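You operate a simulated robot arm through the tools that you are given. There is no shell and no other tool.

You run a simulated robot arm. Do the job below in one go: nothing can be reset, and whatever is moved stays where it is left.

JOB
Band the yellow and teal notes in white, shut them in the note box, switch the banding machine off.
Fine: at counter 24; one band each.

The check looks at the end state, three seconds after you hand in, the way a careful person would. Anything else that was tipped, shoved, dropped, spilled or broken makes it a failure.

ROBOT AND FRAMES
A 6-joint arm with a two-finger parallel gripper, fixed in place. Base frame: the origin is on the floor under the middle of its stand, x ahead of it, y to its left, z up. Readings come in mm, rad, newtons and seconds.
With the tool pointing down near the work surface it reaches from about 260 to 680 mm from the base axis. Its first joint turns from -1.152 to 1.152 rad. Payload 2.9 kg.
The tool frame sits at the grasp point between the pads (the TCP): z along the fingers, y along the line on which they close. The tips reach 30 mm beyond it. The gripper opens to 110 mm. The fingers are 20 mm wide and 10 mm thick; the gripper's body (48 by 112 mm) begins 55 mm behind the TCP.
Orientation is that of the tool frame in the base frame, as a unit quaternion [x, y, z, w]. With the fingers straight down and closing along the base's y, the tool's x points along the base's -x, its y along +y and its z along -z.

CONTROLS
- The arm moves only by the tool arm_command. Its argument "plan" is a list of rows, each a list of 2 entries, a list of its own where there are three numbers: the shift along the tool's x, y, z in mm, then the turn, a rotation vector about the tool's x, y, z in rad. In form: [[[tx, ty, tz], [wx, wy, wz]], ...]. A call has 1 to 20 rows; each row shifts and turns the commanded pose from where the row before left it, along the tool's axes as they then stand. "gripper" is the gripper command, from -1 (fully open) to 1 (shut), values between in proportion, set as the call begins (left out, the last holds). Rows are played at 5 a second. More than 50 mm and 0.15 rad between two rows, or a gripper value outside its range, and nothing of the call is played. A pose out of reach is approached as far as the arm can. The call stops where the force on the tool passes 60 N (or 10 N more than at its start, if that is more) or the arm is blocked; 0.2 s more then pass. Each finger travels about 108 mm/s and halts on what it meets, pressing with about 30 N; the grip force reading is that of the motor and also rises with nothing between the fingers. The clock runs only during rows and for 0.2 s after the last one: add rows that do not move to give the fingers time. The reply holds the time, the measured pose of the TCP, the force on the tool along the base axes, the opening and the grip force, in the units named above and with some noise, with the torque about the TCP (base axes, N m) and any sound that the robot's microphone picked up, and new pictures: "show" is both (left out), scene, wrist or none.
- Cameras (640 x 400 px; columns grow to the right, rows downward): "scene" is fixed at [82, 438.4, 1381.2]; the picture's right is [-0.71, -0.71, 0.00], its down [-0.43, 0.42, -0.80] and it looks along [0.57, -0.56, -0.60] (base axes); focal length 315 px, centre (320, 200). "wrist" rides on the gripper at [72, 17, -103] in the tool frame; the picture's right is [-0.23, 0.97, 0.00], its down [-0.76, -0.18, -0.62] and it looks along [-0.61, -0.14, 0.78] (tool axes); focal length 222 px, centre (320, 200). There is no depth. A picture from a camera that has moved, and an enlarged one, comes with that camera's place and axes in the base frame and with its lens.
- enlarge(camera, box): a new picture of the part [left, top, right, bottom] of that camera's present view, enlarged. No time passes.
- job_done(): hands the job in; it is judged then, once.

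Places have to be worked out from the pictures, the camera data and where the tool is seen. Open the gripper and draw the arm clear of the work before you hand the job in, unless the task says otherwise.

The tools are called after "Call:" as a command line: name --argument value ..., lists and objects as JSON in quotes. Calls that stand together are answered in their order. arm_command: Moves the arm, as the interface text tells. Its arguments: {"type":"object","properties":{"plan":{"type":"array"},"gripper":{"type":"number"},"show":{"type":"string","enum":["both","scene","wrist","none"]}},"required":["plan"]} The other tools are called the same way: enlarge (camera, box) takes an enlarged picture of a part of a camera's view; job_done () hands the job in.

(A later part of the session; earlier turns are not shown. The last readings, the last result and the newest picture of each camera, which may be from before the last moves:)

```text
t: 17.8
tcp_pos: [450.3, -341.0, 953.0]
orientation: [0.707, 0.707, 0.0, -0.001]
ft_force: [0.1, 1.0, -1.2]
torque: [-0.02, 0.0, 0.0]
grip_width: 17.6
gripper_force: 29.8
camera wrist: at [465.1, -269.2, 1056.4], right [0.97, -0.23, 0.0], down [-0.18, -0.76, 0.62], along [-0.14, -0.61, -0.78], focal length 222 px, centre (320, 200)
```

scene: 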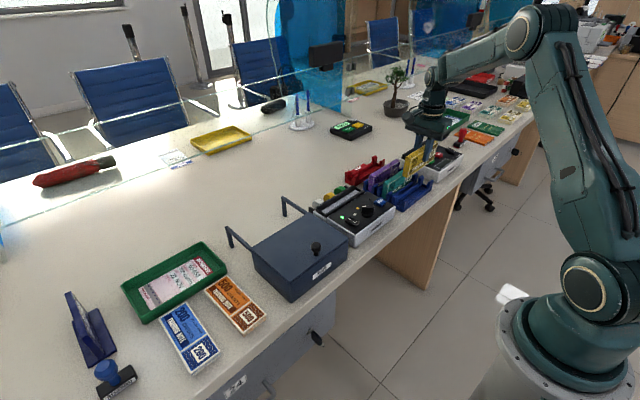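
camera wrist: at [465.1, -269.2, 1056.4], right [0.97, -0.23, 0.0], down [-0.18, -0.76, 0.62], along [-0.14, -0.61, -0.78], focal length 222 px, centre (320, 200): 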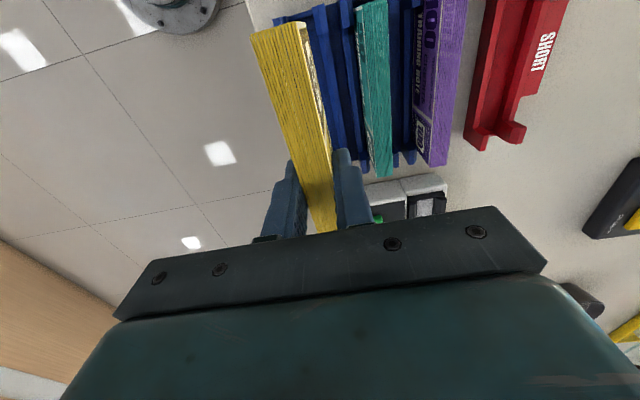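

The yellow stack hangs level. Moving it over the banding slot at about (561,-126), staying high.

Call:
arm_command --plan '[[[35.6, 18.6, 0], [0, 0, 0]], [[35.6, 18.6, 0], [0, 0, 0]], [[35.6, 18.6, 0], [0, 0, 0]], [[35.6, 18.6, 0], [0, 0, 0]], [[35.6, 18.6, 0], [0, 0, 0]], [[35.6, 18.6, 0], [0, 0, 0]], [[0, 0, 0], [0, 0, 0]], [[0, 0, 0], [0, 0, 0]]]' --show "both"

Call:
enlarge --camera "wrist" --box '[200, 0, 440, 240]'

Call:
enlarge --camera "scene" --box '[290, 110, 420, 250]'

```text
t: 19.6
tcp_pos: [560.7, -125.2, 953.3]
orientation: [0.707, 0.708, 0.0, 0.0]
ft_force: [1.5, 0.1, -1.1]
torque: [-0.01, -0.01, -0.02]
grip_width: 17.6
gripper_force: 29.8
camera wrist: at [577.2, -54.9, 1056.9], right [0.97, -0.23, 0.0], down [-0.18, -0.76, 0.62], along [-0.14, -0.61, -0.78], focal length 222 px, centre (320, 200)
```

scene: 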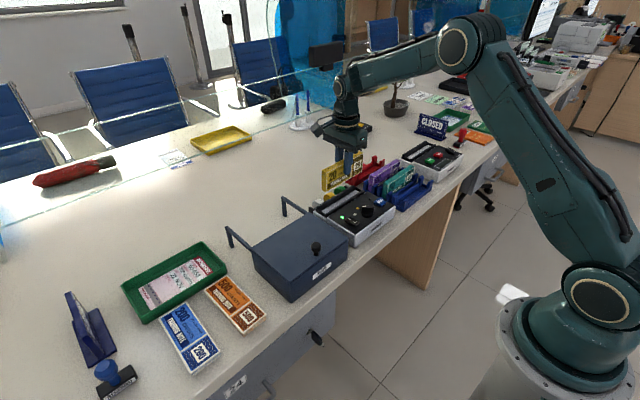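
wrist: 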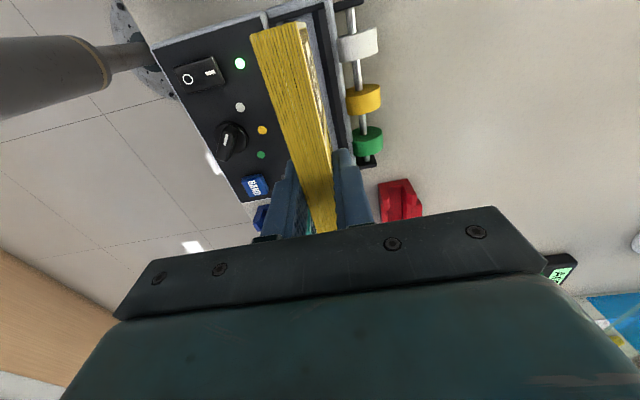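

```text
1.67 times, centred on (320, 120) of wrist
camera zoom: at [577.2, -54.9, 1056.9], right [0.97, -0.23, 0.0], down [-0.18, -0.76, 0.62], along [-0.14, -0.61, -0.78], focal length 370 px, centre (320, 333)
```

zoom: 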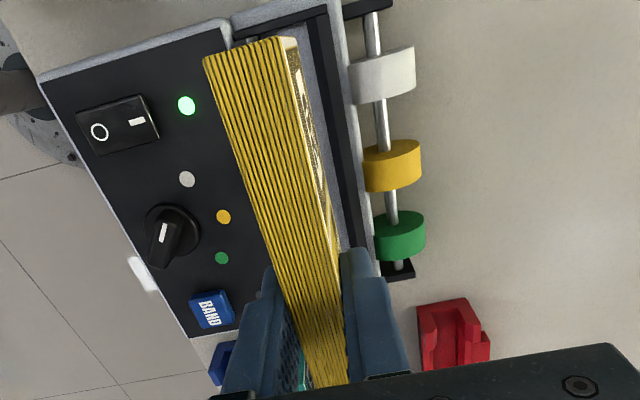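

```text
2.86 times, centred on (355, 180) of scene
camera zoom: at [82.0, 438.4, 1381.2], right [-0.71, -0.71, 0.0], down [-0.43, 0.42, -0.8], along [0.57, -0.56, -0.6], focal length 900 px, centre (220, 257)
```

zoom: 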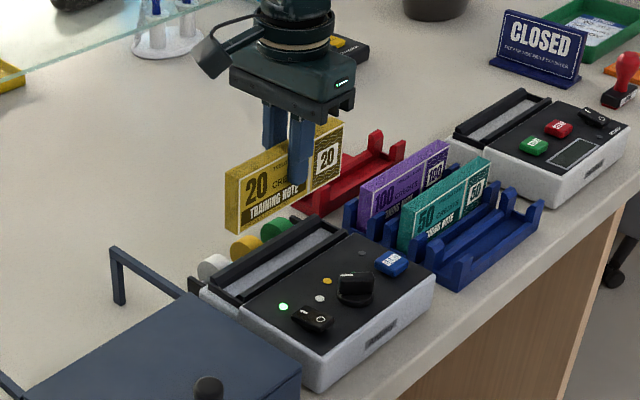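

The stack hangs over the slot and the pointer still reads white. I'll zoom on the slot's near end to compare it with the stack end.

Call:
enlarge --camera "wrist" --box '[245, 0, 365, 80]'

Call:
enlarge --camera "scene" --box '[300, 150, 400, 230]'

```text
5.00 times, centred on (305, 40) of wrist
camera zoom: at [577.2, -54.9, 1056.9], right [0.97, -0.23, 0.0], down [-0.18, -0.76, 0.62], along [-0.14, -0.61, -0.78], focal length 1111 px, centre (395, 1000)
```

zoom: 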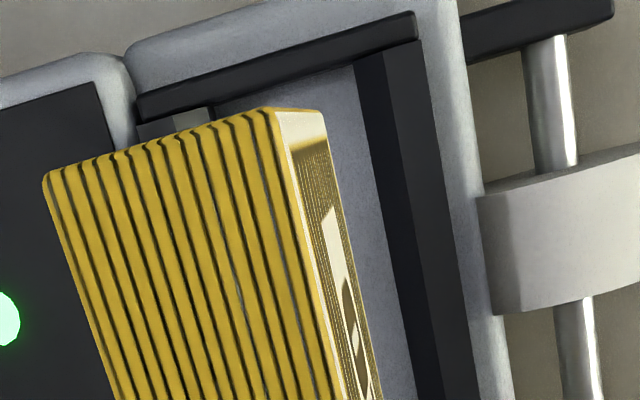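

```text
5.00 times, centred on (350, 190) of scene
camera zoom: at [82.0, 438.4, 1381.2], right [-0.71, -0.71, 0.0], down [-0.43, 0.42, -0.8], along [0.57, -0.56, -0.6], focal length 1575 px, centre (170, 250)
```

zoom: 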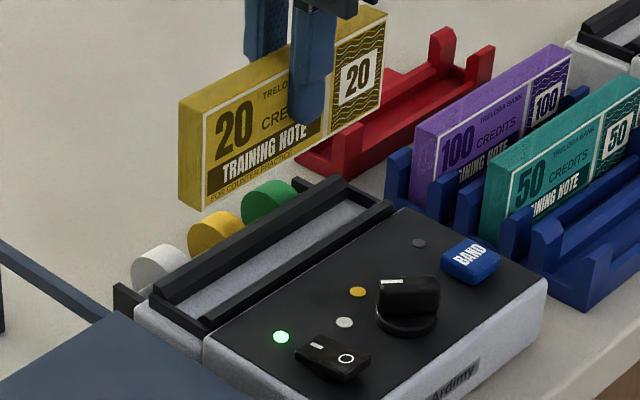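

Slot interior ends at about y=-47.8 and the stack end is at about -53, so it is centred within a few mm. Lowering into the funnel in stages.

Call:
arm_command --plan '[[[0, 0, 30], [0, 0, 0]], [[0, 0, 20], [0, 0, 0]], [[0, 0, 5], [0, 0, 0]], [[0, 0, 0], [0, 0, 0]]]' --show "both"

Call:
enlarge --camera "scene" --box '[300, 150, 400, 230]'

Call:
enlarge --camera "wrist" --box '[225, 0, 385, 120]'

```text
t: 20.6
tcp_pos: [560.3, -124.8, 898.7]
orientation: [0.708, 0.707, 0.0, 0.001]
ft_force: [0.2, 0.2, -0.7]
torque: [-0.01, -0.02, 0.02]
grip_width: 17.6
gripper_force: 30.7
camera wrist: at [577.8, -54.4, 1001.2], right [0.97, -0.23, 0.0], down [-0.18, -0.76, 0.62], along [-0.14, -0.61, -0.78], focal length 222 px, centre (320, 200)
```

scene: 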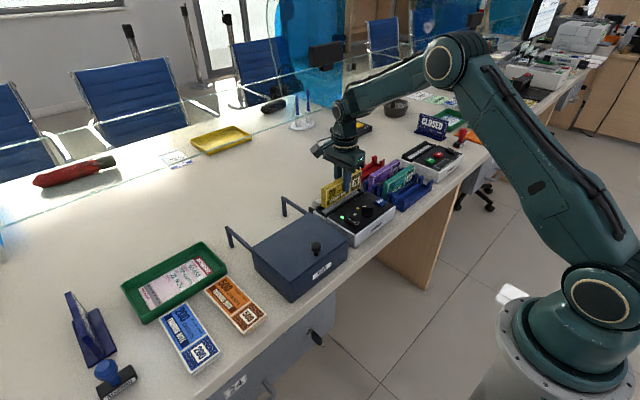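
wrist: 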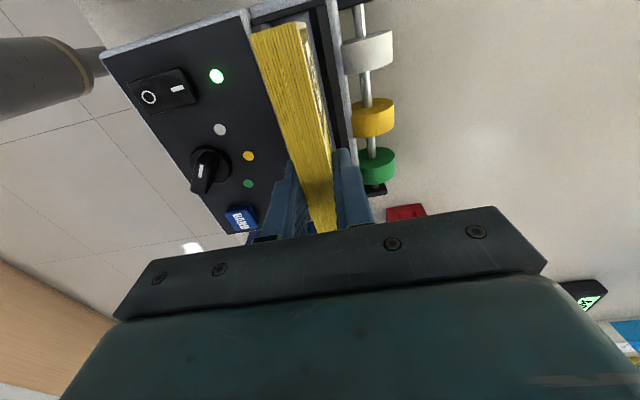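

```text
5.00 times, centred on (350, 190) of scene
camera zoom: at [82.0, 438.4, 1381.2], right [-0.71, -0.71, 0.0], down [-0.43, 0.42, -0.8], along [0.57, -0.56, -0.6], focal length 1575 px, centre (170, 250)
```

zoom: 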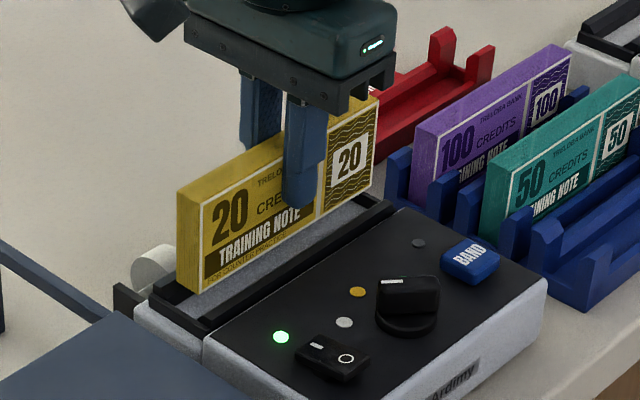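

```text
3.33 times, centred on (305, 60) of wrist
camera zoom: at [577.8, -54.4, 1001.2], right [0.97, -0.23, 0.0], down [-0.18, -0.76, 0.62], along [-0.14, -0.61, -0.78], focal length 740 px, centre (370, 667)
```

zoom: 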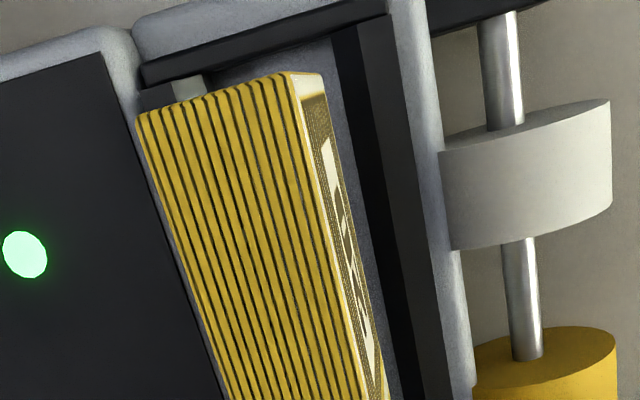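

The stack's lower edge is aligned just above the rails. Lowering further in small steps, watching force.

Call:
arm_command --plan '[[[0, 0, 3], [0, 0, 0]], [[0, 0, 3], [0, 0, 0]], [[0, 0, 3], [0, 0, 0]], [[0, 0, 0], [0, 0, 0]]]' --show "scene"

Call:
enlarge --camera "scene" --box '[300, 150, 400, 230]'

```text
t: 21.6
tcp_pos: [562.2, -125.6, 888.7]
orientation: [0.707, 0.707, -0.001, 0.0]
ft_force: [0.5, -0.8, -0.6]
torque: [0.02, 0.02, -0.01]
grip_width: 17.7
gripper_force: 29.6
```

scene: 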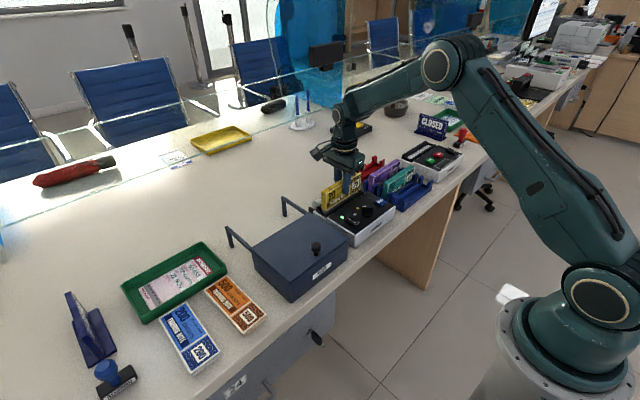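

```text
5.00 times, centred on (350, 190) of scene
camera zoom: at [82.0, 438.4, 1381.2], right [-0.71, -0.71, 0.0], down [-0.43, 0.42, -0.8], along [0.57, -0.56, -0.6], focal length 1575 px, centre (170, 250)
```

zoom: 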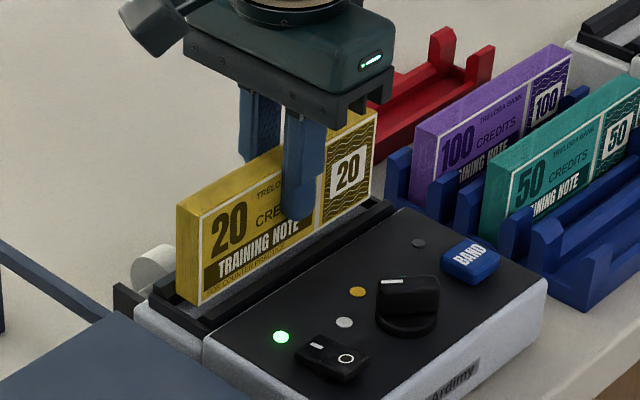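

No contact yet. Continuing in 1.5–2 mm steps.

Call:
arm_command --plan '[[[0, 0, 2], [0, 0, 0]], [[0, 0, 2], [0, 0, 0]], [[0, 0, 1.5], [0, 0, 0]], [[0, 0, 0], [0, 0, 0]]]' --show "scene"

Call:
enlarge --camera "scene" --box '[300, 150, 400, 230]'

```text
t: 22.6
tcp_pos: [560.0, -126.2, 882.3]
orientation: [0.708, 0.707, 0.0, 0.0]
ft_force: [0.5, 0.6, -1.7]
torque: [-0.02, 0.02, -0.02]
grip_width: 17.3
gripper_force: 29.9
```

scene: 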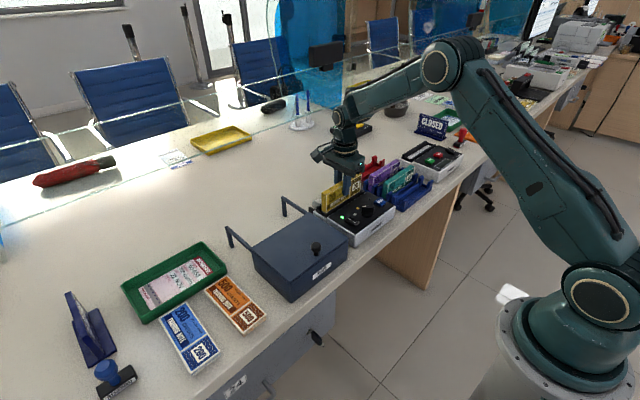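

```text
5.00 times, centred on (350, 190) of scene
camera zoom: at [82.0, 438.4, 1381.2], right [-0.71, -0.71, 0.0], down [-0.43, 0.42, -0.8], along [0.57, -0.56, -0.6], focal length 1575 px, centre (170, 250)
```

zoom: 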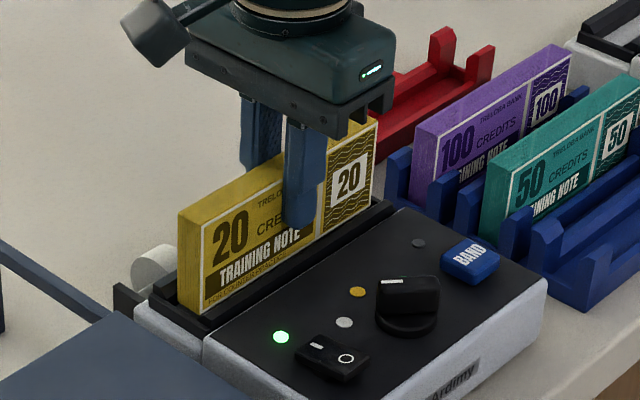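

Still free. Continuing down gently.

Call:
arm_command --plan '[[[0, 0, 1.5], [0, 0, 0]], [[0, 0, 1.5], [0, 0, 0]], [[0, 0, 1.5], [0, 0, 0]], [[0, 0, 0], [0, 0, 0]]]' --show "scene"

Call:
enlarge --camera "scene" --box '[300, 150, 400, 230]'

```text
t: 23.6
tcp_pos: [560.1, -126.0, 878.8]
orientation: [0.708, 0.707, -0.001, 0.0]
ft_force: [-0.2, 0.2, -1.5]
torque: [-0.01, -0.04, 0.0]
grip_width: 17.4
gripper_force: 29.5
```

scene: 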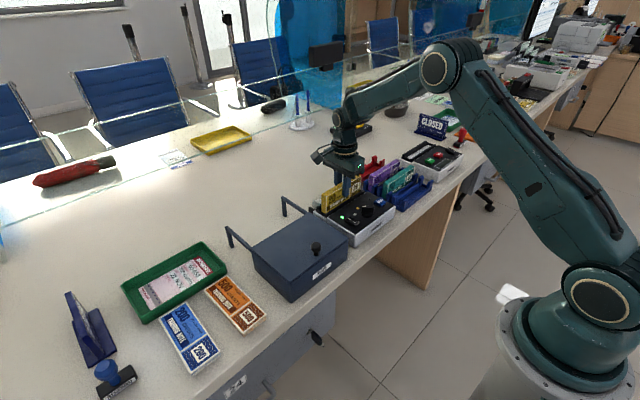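

```text
5.00 times, centred on (350, 190) of scene
camera zoom: at [82.0, 438.4, 1381.2], right [-0.71, -0.71, 0.0], down [-0.43, 0.42, -0.8], along [0.57, -0.56, -0.6], focal length 1575 px, centre (170, 250)
```

zoom: 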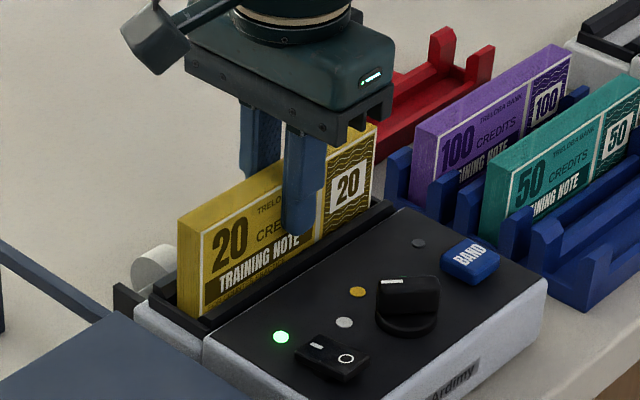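

Still no contact at about 820. Continuing; fingertips remain above the rails.

Call:
arm_command --plan '[[[0, 0, 1.5], [0, 0, 0]], [[0, 0, 1.5], [0, 0, 0]], [[0, 0, 1.5], [0, 0, 0]], [[0, 0, 0], [0, 0, 0]]]' --show "both"

Call:
enlarge --camera "scene" --box '[300, 150, 400, 230]'

Call:
enlarge --camera "wrist" --box '[225, 0, 385, 120]'

```text
t: 24.6
tcp_pos: [561.5, -126.1, 876.5]
orientation: [0.707, 0.707, 0.002, 0.002]
ft_force: [-8.4, 0.8, 25.2]
torque: [0.06, 0.49, 0.07]
grip_width: 17.7
gripper_force: 30.0
camera wrist: at [577.9, -55.0, 979.9], right [0.97, -0.23, 0.0], down [-0.18, -0.76, 0.62], along [-0.14, -0.61, -0.78], focal length 222 px, centre (320, 200)
```

scene: 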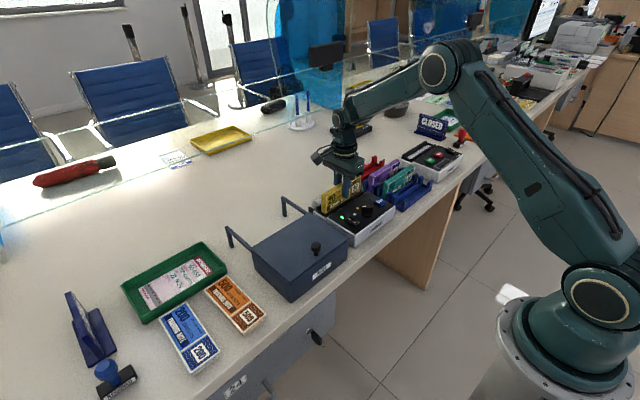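
wrist: 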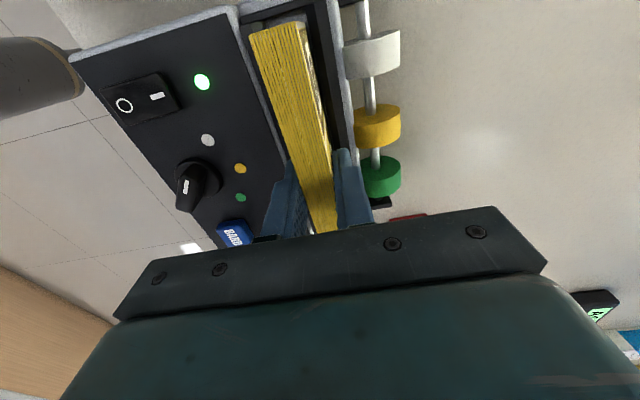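

```text
5.00 times, centred on (350, 190) of scene
camera zoom: at [81.3, 438.5, 1381.2], right [-0.71, -0.71, 0.0], down [-0.43, 0.42, -0.8], along [0.57, -0.56, -0.6], focal length 1575 px, centre (170, 250)
```

zoom: 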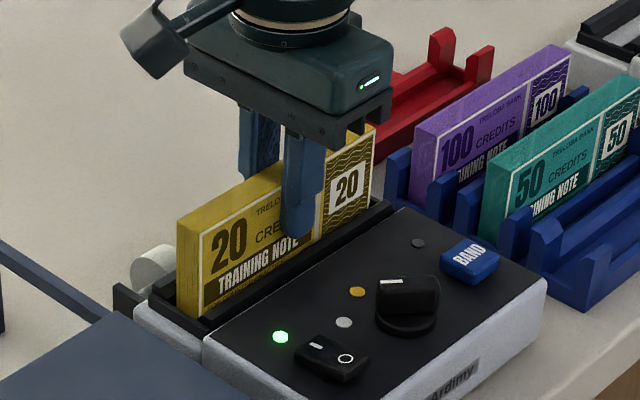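

```text
3.33 times, centred on (305, 60) of wrist
camera zoom: at [577.9, -55.0, 979.9], right [0.97, -0.23, 0.0], down [-0.18, -0.76, 0.62], along [-0.14, -0.61, -0.78], focal length 740 px, centre (370, 667)
```

zoom: 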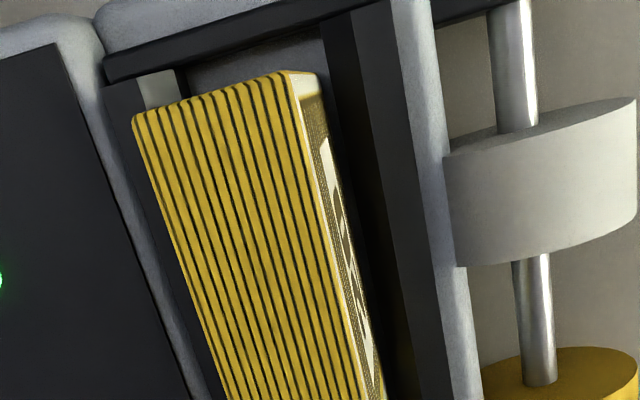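

Contact at about 25 N: the stack stands on the slot floor (~819). I'll back off 1.5 mm to relieve the load, then open.

Call:
arm_command --plan '[[[0, 0, -1.5], [0, 0, 0]], [[0, 0, 0], [0, 0, 0]]]' --show "none"

```text
t: 25.2
tcp_pos: [561.5, -126.6, 876.2]
orientation: [0.707, 0.707, 0.001, 0.001]
ft_force: [-4.6, 1.5, 18.8]
torque: [-0.3, 0.17, -0.01]
grip_width: 17.6
gripper_force: 28.9
```

Still 19 N of load; backing off a bit more.

Call:
arm_command --plan '[[[0, 0, -1.2], [0, 0, 0]], [[0, 0, 0], [0, 0, 0]]]' --show "none"

```text
t: 25.8
tcp_pos: [561.0, -126.8, 876.3]
orientation: [0.707, 0.707, 0.0, -0.001]
ft_force: [-0.3, -3.5, 6.6]
torque: [-0.2, -0.09, 0.04]
grip_width: 17.3
gripper_force: 29.7
```

Load is down to about 7 N. Opening the fingers to about 45 mm to release.

Call:
arm_command --plan '[[[0, 0, 0], [0, 0, 0]], [[0, 0, 0], [0, 0, 0]], [[0, 0, 0], [0, 0, 0]]]' --gripper 0.18 --show "both"

Call:
enlarge --camera "scene" --box '[300, 150, 400, 230]'

Call:
enlarge --camera "wrist" --box '[205, 0, 405, 240]'

```text
t: 26.6
tcp_pos: [562.3, -125.6, 875.2]
orientation: [0.707, 0.707, 0.0, 0.0]
ft_force: [0.9, -0.5, -0.1]
torque: [0.0, -0.01, 0.0]
grip_width: 45.2
gripper_force: 0.1
camera wrist: at [578.4, -54.7, 980.3], right [0.97, -0.23, 0.0], down [-0.18, -0.76, 0.62], along [-0.14, -0.61, -0.78], focal length 222 px, centre (320, 200)
```

scene: 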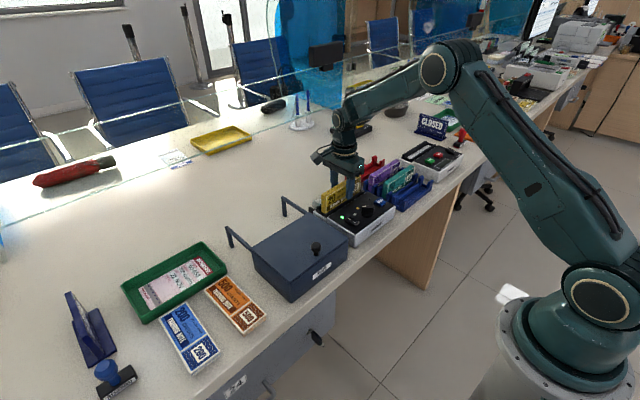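
wrist: 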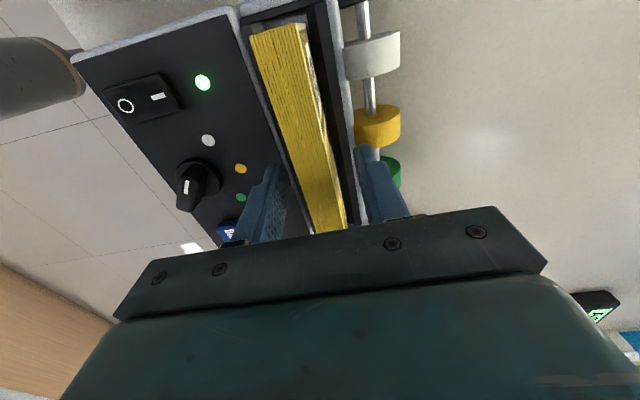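

```text
5.00 times, centred on (350, 190) of scene
camera zoom: at [82.0, 438.4, 1381.2], right [-0.71, -0.71, 0.0], down [-0.43, 0.42, -0.8], along [0.57, -0.56, -0.6], focal length 1575 px, centre (170, 250)
```

zoom: 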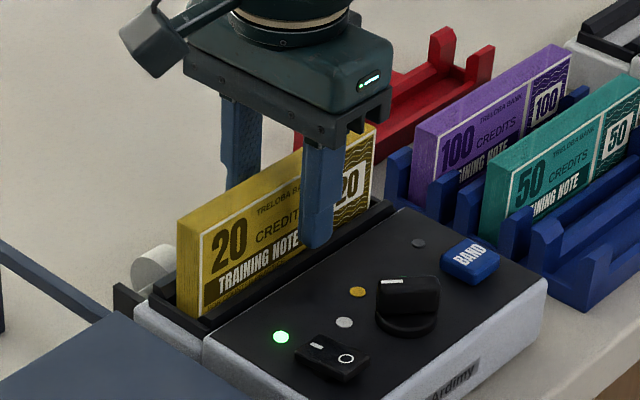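

```text
1.67 times, centred on (305, 120) of wrist
camera zoom: at [578.4, -54.7, 980.3], right [0.97, -0.23, 0.0], down [-0.18, -0.76, 0.62], along [-0.14, -0.61, -0.78], focal length 370 px, centre (345, 333)
```

zoom: 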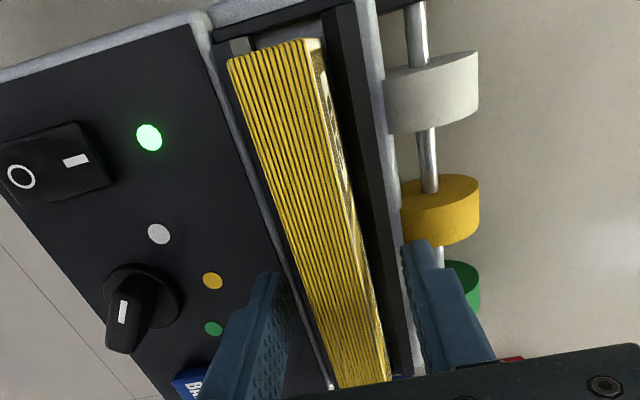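

The stack stands upright on its own. I'll rise clear, close the fingers and move above the BAND button at about (466,-184).

Call:
arm_command --plan '[[[0, 0, -20], [0, 0, 0]], [[0, 0, -40], [0, 0, 0]], [[0, 0, -20], [0, 0, 0]], [[-29, -48, 0], [0, 0, 0]], [[-29, -48, 0], [0, 0, 0]], [[0, 0, 0], [0, 0, 0]]]' --show "none"

Call:
arm_command --plan '[[[0, 0, 30], [0, 0, 0]], [[0, 0, 25], [0, 0, 0]], [[0, 0, 0], [0, 0, 0]]]' --gripper 1 --show "both"

Call:
enlarge --camera "wrist" --box '[220, 40, 420, 240]'

Call:
enlarge --camera "scene" --box '[310, 150, 410, 230]'

```text
refused: row 4 steps farther than a row can; nothing moved
```

```text
t: 27.0
tcp_pos: [562.5, -125.1, 863.2]
orientation: [0.707, 0.707, -0.001, -0.001]
ft_force: [-14.0, 3.1, 16.1]
torque: [0.06, 0.44, 0.02]
grip_width: 17.4
gripper_force: 29.9
stopped in row 2: the force on the tool passed its limit at 103 N (the readings are from after the stop); the commanded pose is now the measured one
camera wrist: at [578.8, -54.7, 967.6], right [0.97, -0.23, 0.0], down [-0.18, -0.76, 0.62], along [-0.14, -0.61, -0.78], focal length 222 px, centre (320, 200)
```

scene: 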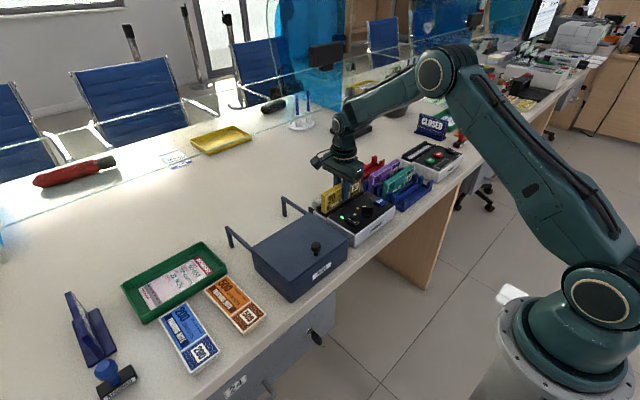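
wrist: 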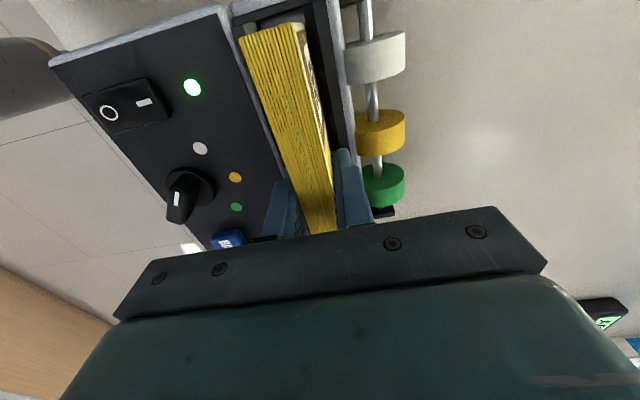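

```text
2.00 times, centred on (320, 140) of wrist
camera zoom: at [578.8, -54.7, 967.6], right [0.97, -0.23, 0.0], down [-0.18, -0.76, 0.62], along [-0.14, -0.61, -0.78], focal length 444 px, centre (320, 320)
```

zoom: 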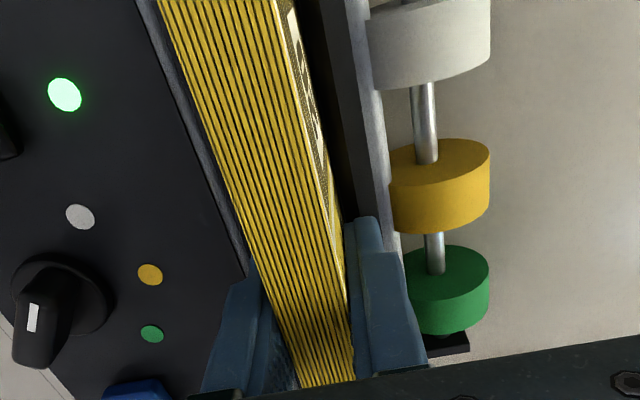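

```text
5.00 times, centred on (360, 190) of scene
camera zoom: at [81.4, 438.5, 1381.2], right [-0.71, -0.71, 0.0], down [-0.43, 0.42, -0.8], along [0.57, -0.56, -0.6], focal length 1575 px, centre (120, 250)
```

zoom: 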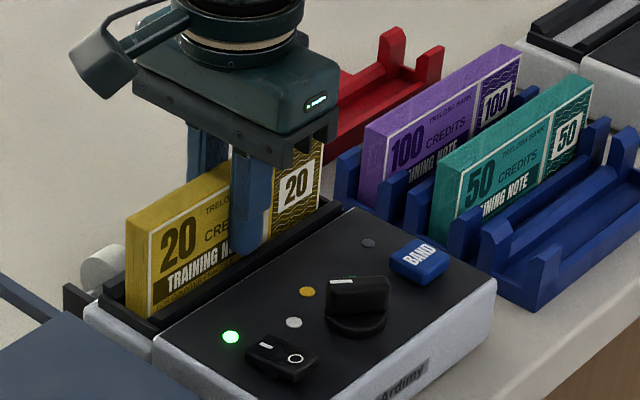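

My mistake: the first call was refused for a too-long step and the second, sent with it, closed and pressed down at the slot (peak 103 N on the rails). The pictures show nothing displaced; I won't chain motion calls again. I'll first ease up 2.5 mm to unload before reopening.

Call:
arm_command --plan '[[[0, 0, -1], [0, 0, 0]], [[0, 0, -1.5], [0, 0, 0]], [[0, 0, 0], [0, 0, 0]]]' --show "none"

```text
t: 27.8
tcp_pos: [562.0, -124.8, 864.6]
orientation: [0.707, 0.707, 0.001, 0.001]
ft_force: [-5.3, -0.6, -2.7]
torque: [-0.01, 0.26, 0.03]
grip_width: 17.4
gripper_force: 30.1
```

Vertical load is gone. Opening to release the stack onto the slot floor.

Call:
arm_command --plan '[[[0, 0, 0], [0, 0, 0]], [[0, 0, 0], [0, 0, 0]], [[0, 0, 0], [0, 0, 0]]]' --gripper 0.18 --show "both"

Call:
enlarge --camera "scene" --box '[310, 150, 410, 230]'

Call:
enlarge --camera "wrist" --box '[205, 0, 405, 240]'

```text
t: 28.6
tcp_pos: [563.0, -126.1, 864.8]
orientation: [0.707, 0.707, 0.0, 0.002]
ft_force: [0.1, 0.5, -0.1]
torque: [0.0, 0.02, -0.02]
grip_width: 44.9
gripper_force: 0.0
camera wrist: at [580.2, -54.7, 969.2], right [0.97, -0.23, 0.0], down [-0.18, -0.76, 0.62], along [-0.14, -0.61, -0.78], focal length 222 px, centre (320, 200)
```

scene: 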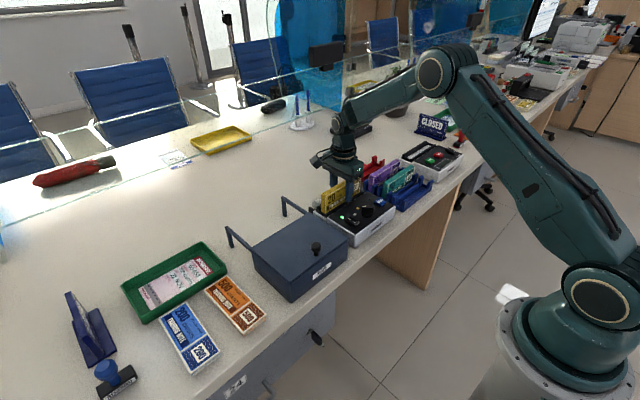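
wrist: 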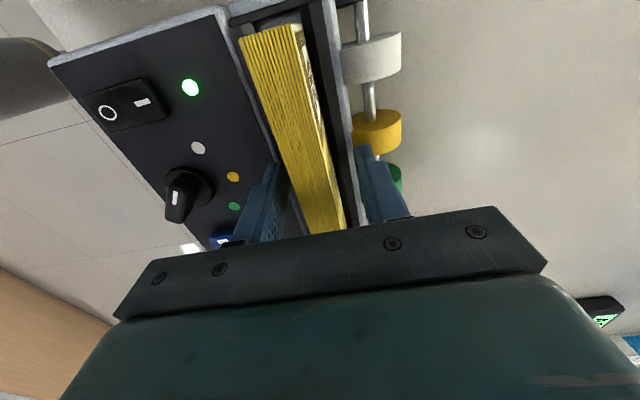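

```text
5.00 times, centred on (360, 190) of scene
camera zoom: at [82.0, 438.4, 1381.2], right [-0.71, -0.71, 0.0], down [-0.43, 0.42, -0.8], along [0.57, -0.56, -0.6], focal length 1575 px, centre (120, 250)
```

zoom: 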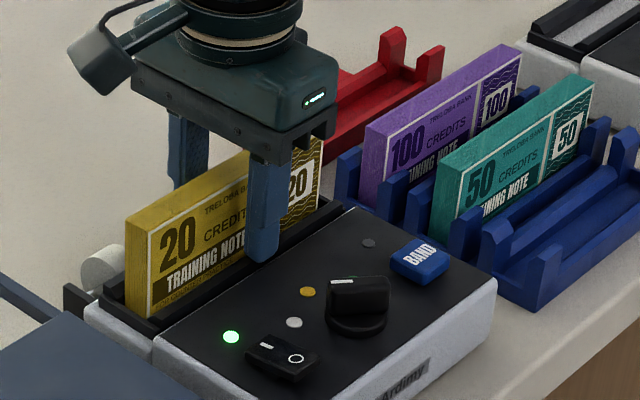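

```text
1.67 times, centred on (305, 120) of wrist
camera zoom: at [580.2, -54.7, 969.2], right [0.97, -0.23, 0.0], down [-0.18, -0.76, 0.62], along [-0.14, -0.61, -0.78], focal length 370 px, centre (345, 333)
```

zoom: 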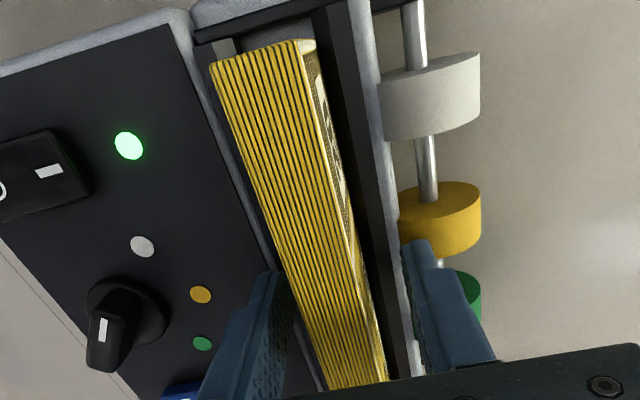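

Everything is as before: machine not moved (lamp in the same pixel), stack upright. Now rising clear only.

Call:
arm_command --plan '[[[0, 0, -20], [0, 0, 0]], [[0, 0, -40], [0, 0, 0]], [[0, 0, -30], [0, 0, 0]], [[0, 0, 0], [0, 0, 0]]]' --show "both"

Call:
enlarge --camera "scene" --box '[300, 150, 400, 230]'

Call:
enlarge --camera "wrist" --box '[200, 0, 440, 240]'

```text
t: 29.6
tcp_pos: [564.7, -126.2, 955.3]
orientation: [0.707, 0.707, 0.002, 0.001]
ft_force: [0.9, 0.1, -0.1]
torque: [0.03, -0.03, 0.01]
grip_width: 45.0
gripper_force: 0.2
camera wrist: at [580.1, -53.9, 1058.8], right [0.97, -0.23, 0.0], down [-0.18, -0.76, 0.62], along [-0.14, -0.61, -0.78], focal length 222 px, centre (320, 200)
```

scene: 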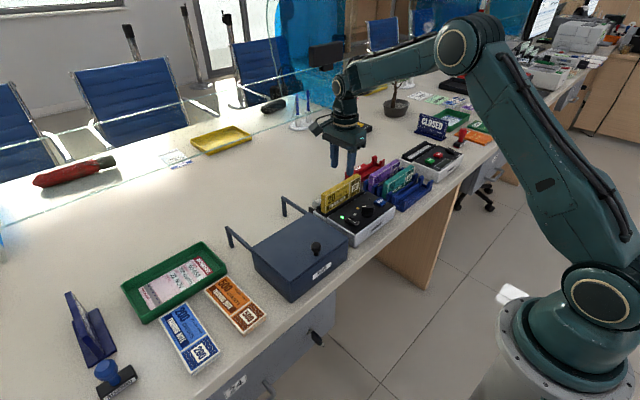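
wrist: 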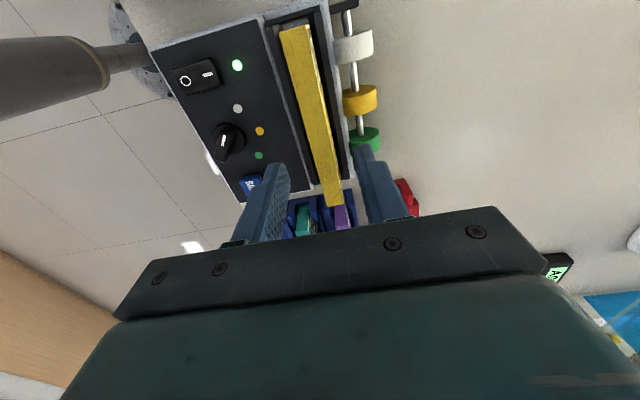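

```text
5.00 times, centred on (350, 190) of scene
camera zoom: at [82.0, 438.4, 1381.2], right [-0.71, -0.71, 0.0], down [-0.43, 0.42, -0.8], along [0.57, -0.56, -0.6], focal length 1575 px, centre (170, 250)
```

zoom: 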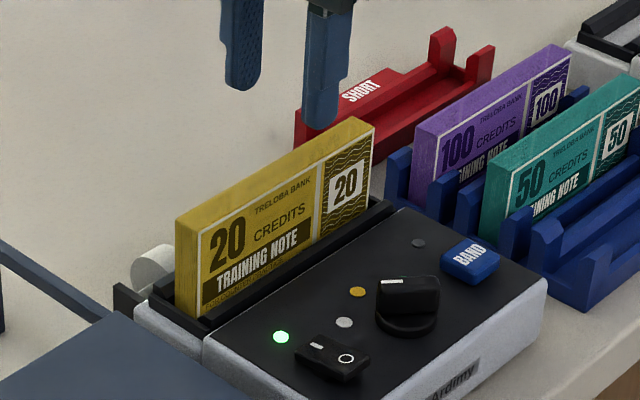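

```text
1.67 times, centred on (320, 120) of wrist
camera zoom: at [580.1, -53.9, 1058.8], right [0.97, -0.23, 0.0], down [-0.18, -0.76, 0.62], along [-0.14, -0.61, -0.78], focal length 370 px, centre (320, 333)
```

zoom: 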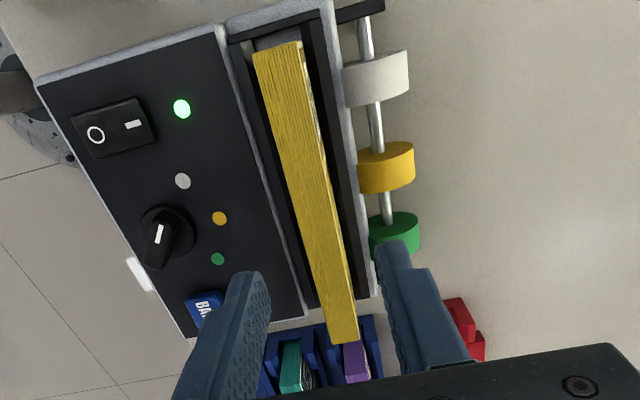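

The stack is well seated. Moving at height to above BAND with the fingers closing.

Call:
arm_command --plan '[[[-19.3, -32.5, 0], [0, 0, 0]], [[-19.3, -32.5, 0], [0, 0, 0]], [[-19.3, -32.5, 0], [0, 0, 0]], [[0, 0, 0], [0, 0, 0]]]' --gripper 1 --show "wrist"

Call:
enlarge --camera "wrist" --box '[240, 60, 400, 220]'

```text
t: 30.6
tcp_pos: [463.9, -184.1, 955.7]
orientation: [0.707, 0.707, 0.0, 0.002]
ft_force: [-0.4, 0.6, 0.4]
torque: [-0.01, -0.02, -0.02]
grip_width: 0.2
gripper_force: 30.2
camera wrist: at [480.0, -113.3, 1059.2], right [0.97, -0.23, 0.0], down [-0.18, -0.76, 0.62], along [-0.14, -0.61, -0.78], focal length 222 px, centre (320, 200)
```

wrist: 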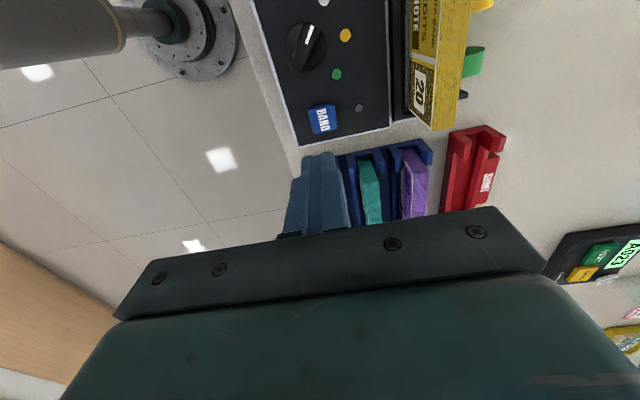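

```text
2.50 times, centred on (320, 140) of wrist
camera zoom: at [480.0, -113.3, 1059.2], right [0.97, -0.23, 0.0], down [-0.18, -0.76, 0.62], along [-0.14, -0.61, -0.78], focal length 555 px, centre (320, 350)
```

zoom: 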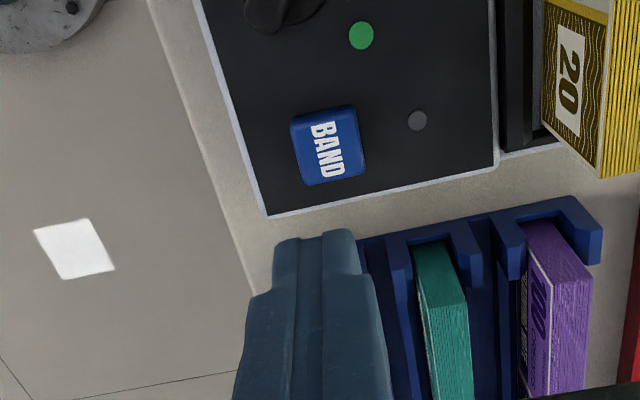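

BAND is centred at about (466.5,-183), right below. Descending to just above it.

Call:
arm_command --plan '[[[0.5, 2, 35], [0, 0, 0]], [[0, 0, 30], [0, 0, 0]], [[0, 0, 6], [0, 0, 0]], [[0, 0, 0], [0, 0, 0]]]' --show "both"

Call:
enlarge --camera "scene" --box '[330, 160, 430, 240]'

Call:
enlarge --camera "wrist" --box '[240, 60, 400, 220]'

```text
t: 31.6
tcp_pos: [466.7, -182.9, 885.1]
orientation: [0.707, 0.707, 0.0, 0.002]
ft_force: [-0.3, -0.8, -0.1]
torque: [-0.02, -0.05, 0.01]
grip_width: 0.0
gripper_force: 29.9
camera wrist: at [483.3, -112.5, 988.3], right [0.97, -0.23, 0.0], down [-0.18, -0.76, 0.62], along [-0.14, -0.61, -0.78], focal length 222 px, centre (320, 200)
```

scene: 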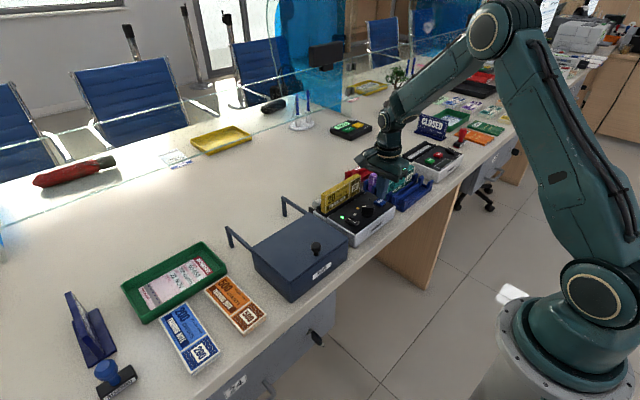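
wrist: 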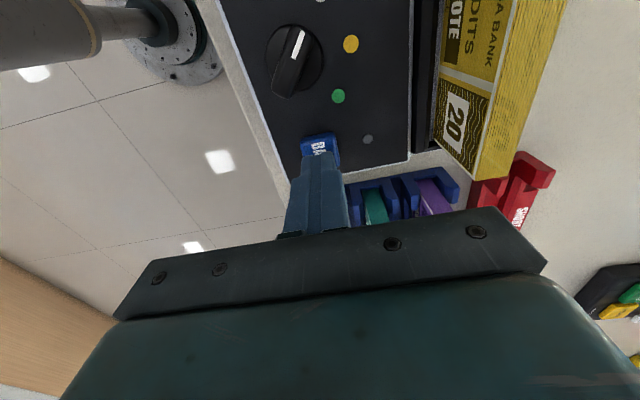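

```text
5.00 times, centred on (380, 200) of scene
camera zoom: at [82.0, 438.4, 1381.2], right [-0.71, -0.71, 0.0], down [-0.43, 0.42, -0.8], along [0.57, -0.56, -0.6], focal length 1575 px, centre (20, 200)
```

zoom: 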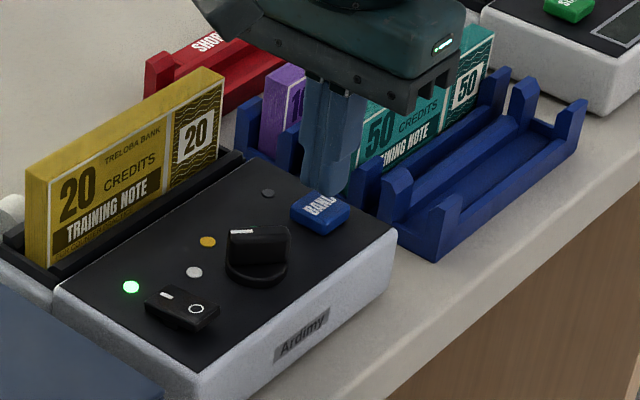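

```text
2.50 times, centred on (320, 140) of wrist
camera zoom: at [483.3, -112.5, 988.3], right [0.97, -0.23, 0.0], down [-0.18, -0.76, 0.62], along [-0.14, -0.61, -0.78], focal length 555 px, centre (320, 350)
```

zoom: 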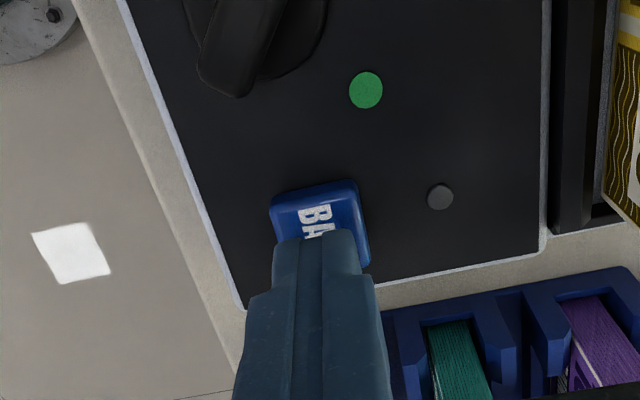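

Tips are right over the button. Pressing down in small steps, only one press.

Call:
arm_command --plan '[[[0, 0, 2], [0, 0, 0]], [[0, 0, 2], [0, 0, 0]], [[0, 0, 2], [0, 0, 0]], [[0, 0, 1.5], [0, 0, 0]], [[0, 0, 0], [0, 0, 0]]]' --show "scene"

Call:
enlarge --camera "scene" --box '[310, 160, 410, 240]'

```text
t: 32.8
tcp_pos: [465.9, -183.9, 875.7]
orientation: [0.708, 0.707, 0.0, 0.001]
ft_force: [0.5, -0.6, -0.1]
torque: [0.0, -0.01, 0.01]
grip_width: 0.0
gripper_force: 30.1
```

scene: 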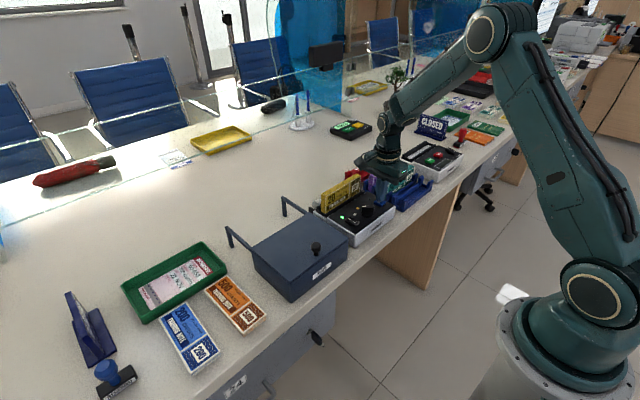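

```text
5.00 times, centred on (360, 200) of scene
camera zoom: at [82.0, 438.4, 1381.2], right [-0.71, -0.71, 0.0], down [-0.43, 0.42, -0.8], along [0.57, -0.56, -0.6], focal length 1575 px, centre (120, 200)
```

zoom: 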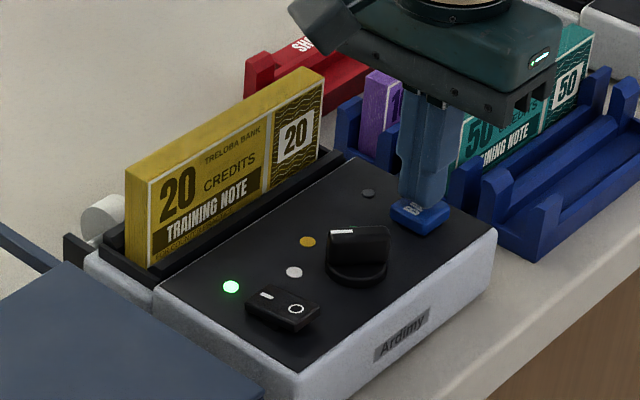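

Tips are just at the button's surface with no force yet. Continuing in 1 mm steps.

Call:
arm_command --plan '[[[0, 0, 1], [0, 0, 0]], [[0, 0, 1], [0, 0, 0]], [[0, 0, 1], [0, 0, 0]], [[0, 0, 0], [0, 0, 0]]]' --show "scene"

Call:
enlarge --camera "scene" --box '[310, 160, 410, 240]'

```text
t: 33.8
tcp_pos: [467.1, -183.7, 873.1]
orientation: [0.708, 0.707, 0.002, 0.002]
ft_force: [-0.3, 0.6, -0.3]
torque: [-0.01, -0.05, -0.01]
grip_width: 0.1
gripper_force: 30.8
```

scene: 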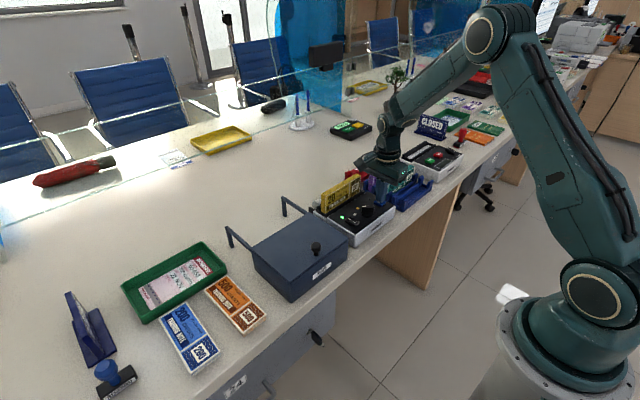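

```text
5.00 times, centred on (360, 200) of scene
camera zoom: at [82.0, 438.4, 1381.2], right [-0.71, -0.71, 0.0], down [-0.43, 0.42, -0.8], along [0.57, -0.56, -0.6], focal length 1575 px, centre (120, 200)
```

zoom: 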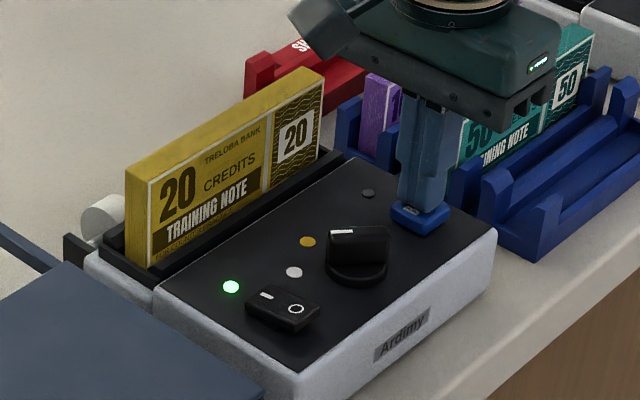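

Still just touching. Continuing 1 mm at a time.

Call:
arm_command --plan '[[[0, 0, 1], [0, 0, 0]], [[0, 0, 1], [0, 0, 0]], [[0, 0, 0], [0, 0, 0]]]' --show "scene"

Call:
enlarge --camera "scene" --box '[310, 160, 410, 240]'

```text
t: 34.6
tcp_pos: [467.5, -183.6, 871.2]
orientation: [0.707, 0.707, 0.001, 0.001]
ft_force: [-1.1, -0.1, 0.5]
torque: [0.01, 0.02, 0.02]
grip_width: 0.5
gripper_force: 29.9
```

scene: 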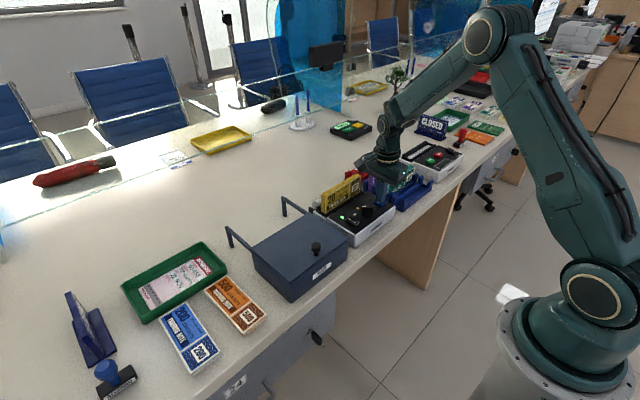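

```text
5.00 times, centred on (360, 200) of scene
camera zoom: at [82.0, 438.4, 1381.2], right [-0.71, -0.71, 0.0], down [-0.43, 0.42, -0.8], along [0.57, -0.56, -0.6], focal length 1575 px, centre (120, 200)
```

zoom: 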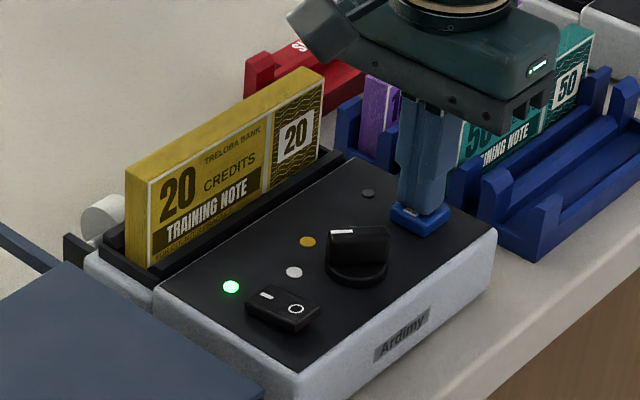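

Possibly first contact. Two more 1 mm steps.

Call:
arm_command --plan '[[[0, 0, 1], [0, 0, 0]], [[0, 0, 1], [0, 0, 0]], [[0, 0, 0], [0, 0, 0]]]' --show "scene"

Call:
enlarge --camera "scene" --box '[310, 160, 410, 240]'

```text
t: 35.4
tcp_pos: [466.8, -184.3, 869.8]
orientation: [0.707, 0.707, 0.0, 0.001]
ft_force: [0.9, 0.1, 1.4]
torque: [-0.03, -0.03, 0.02]
grip_width: 0.1
gripper_force: 29.9
```

scene: 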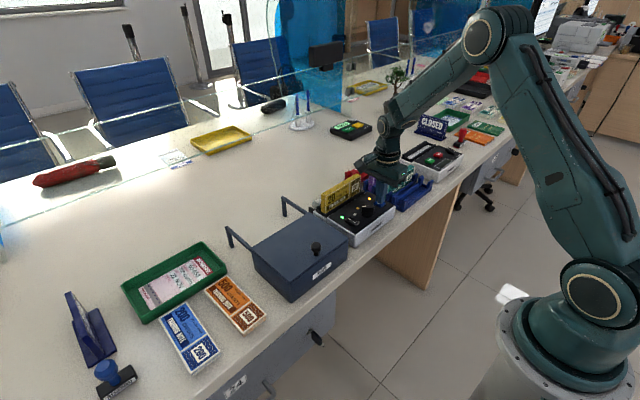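

```text
5.00 times, centred on (360, 200) of scene
camera zoom: at [82.0, 438.4, 1381.2], right [-0.71, -0.71, 0.0], down [-0.43, 0.42, -0.8], along [0.57, -0.56, -0.6], focal length 1575 px, centre (120, 200)
```

zoom: 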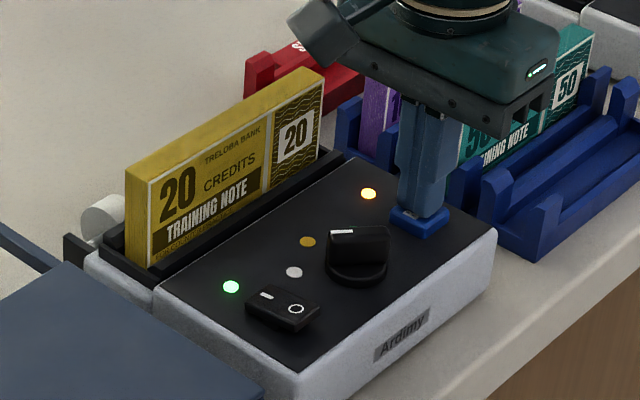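

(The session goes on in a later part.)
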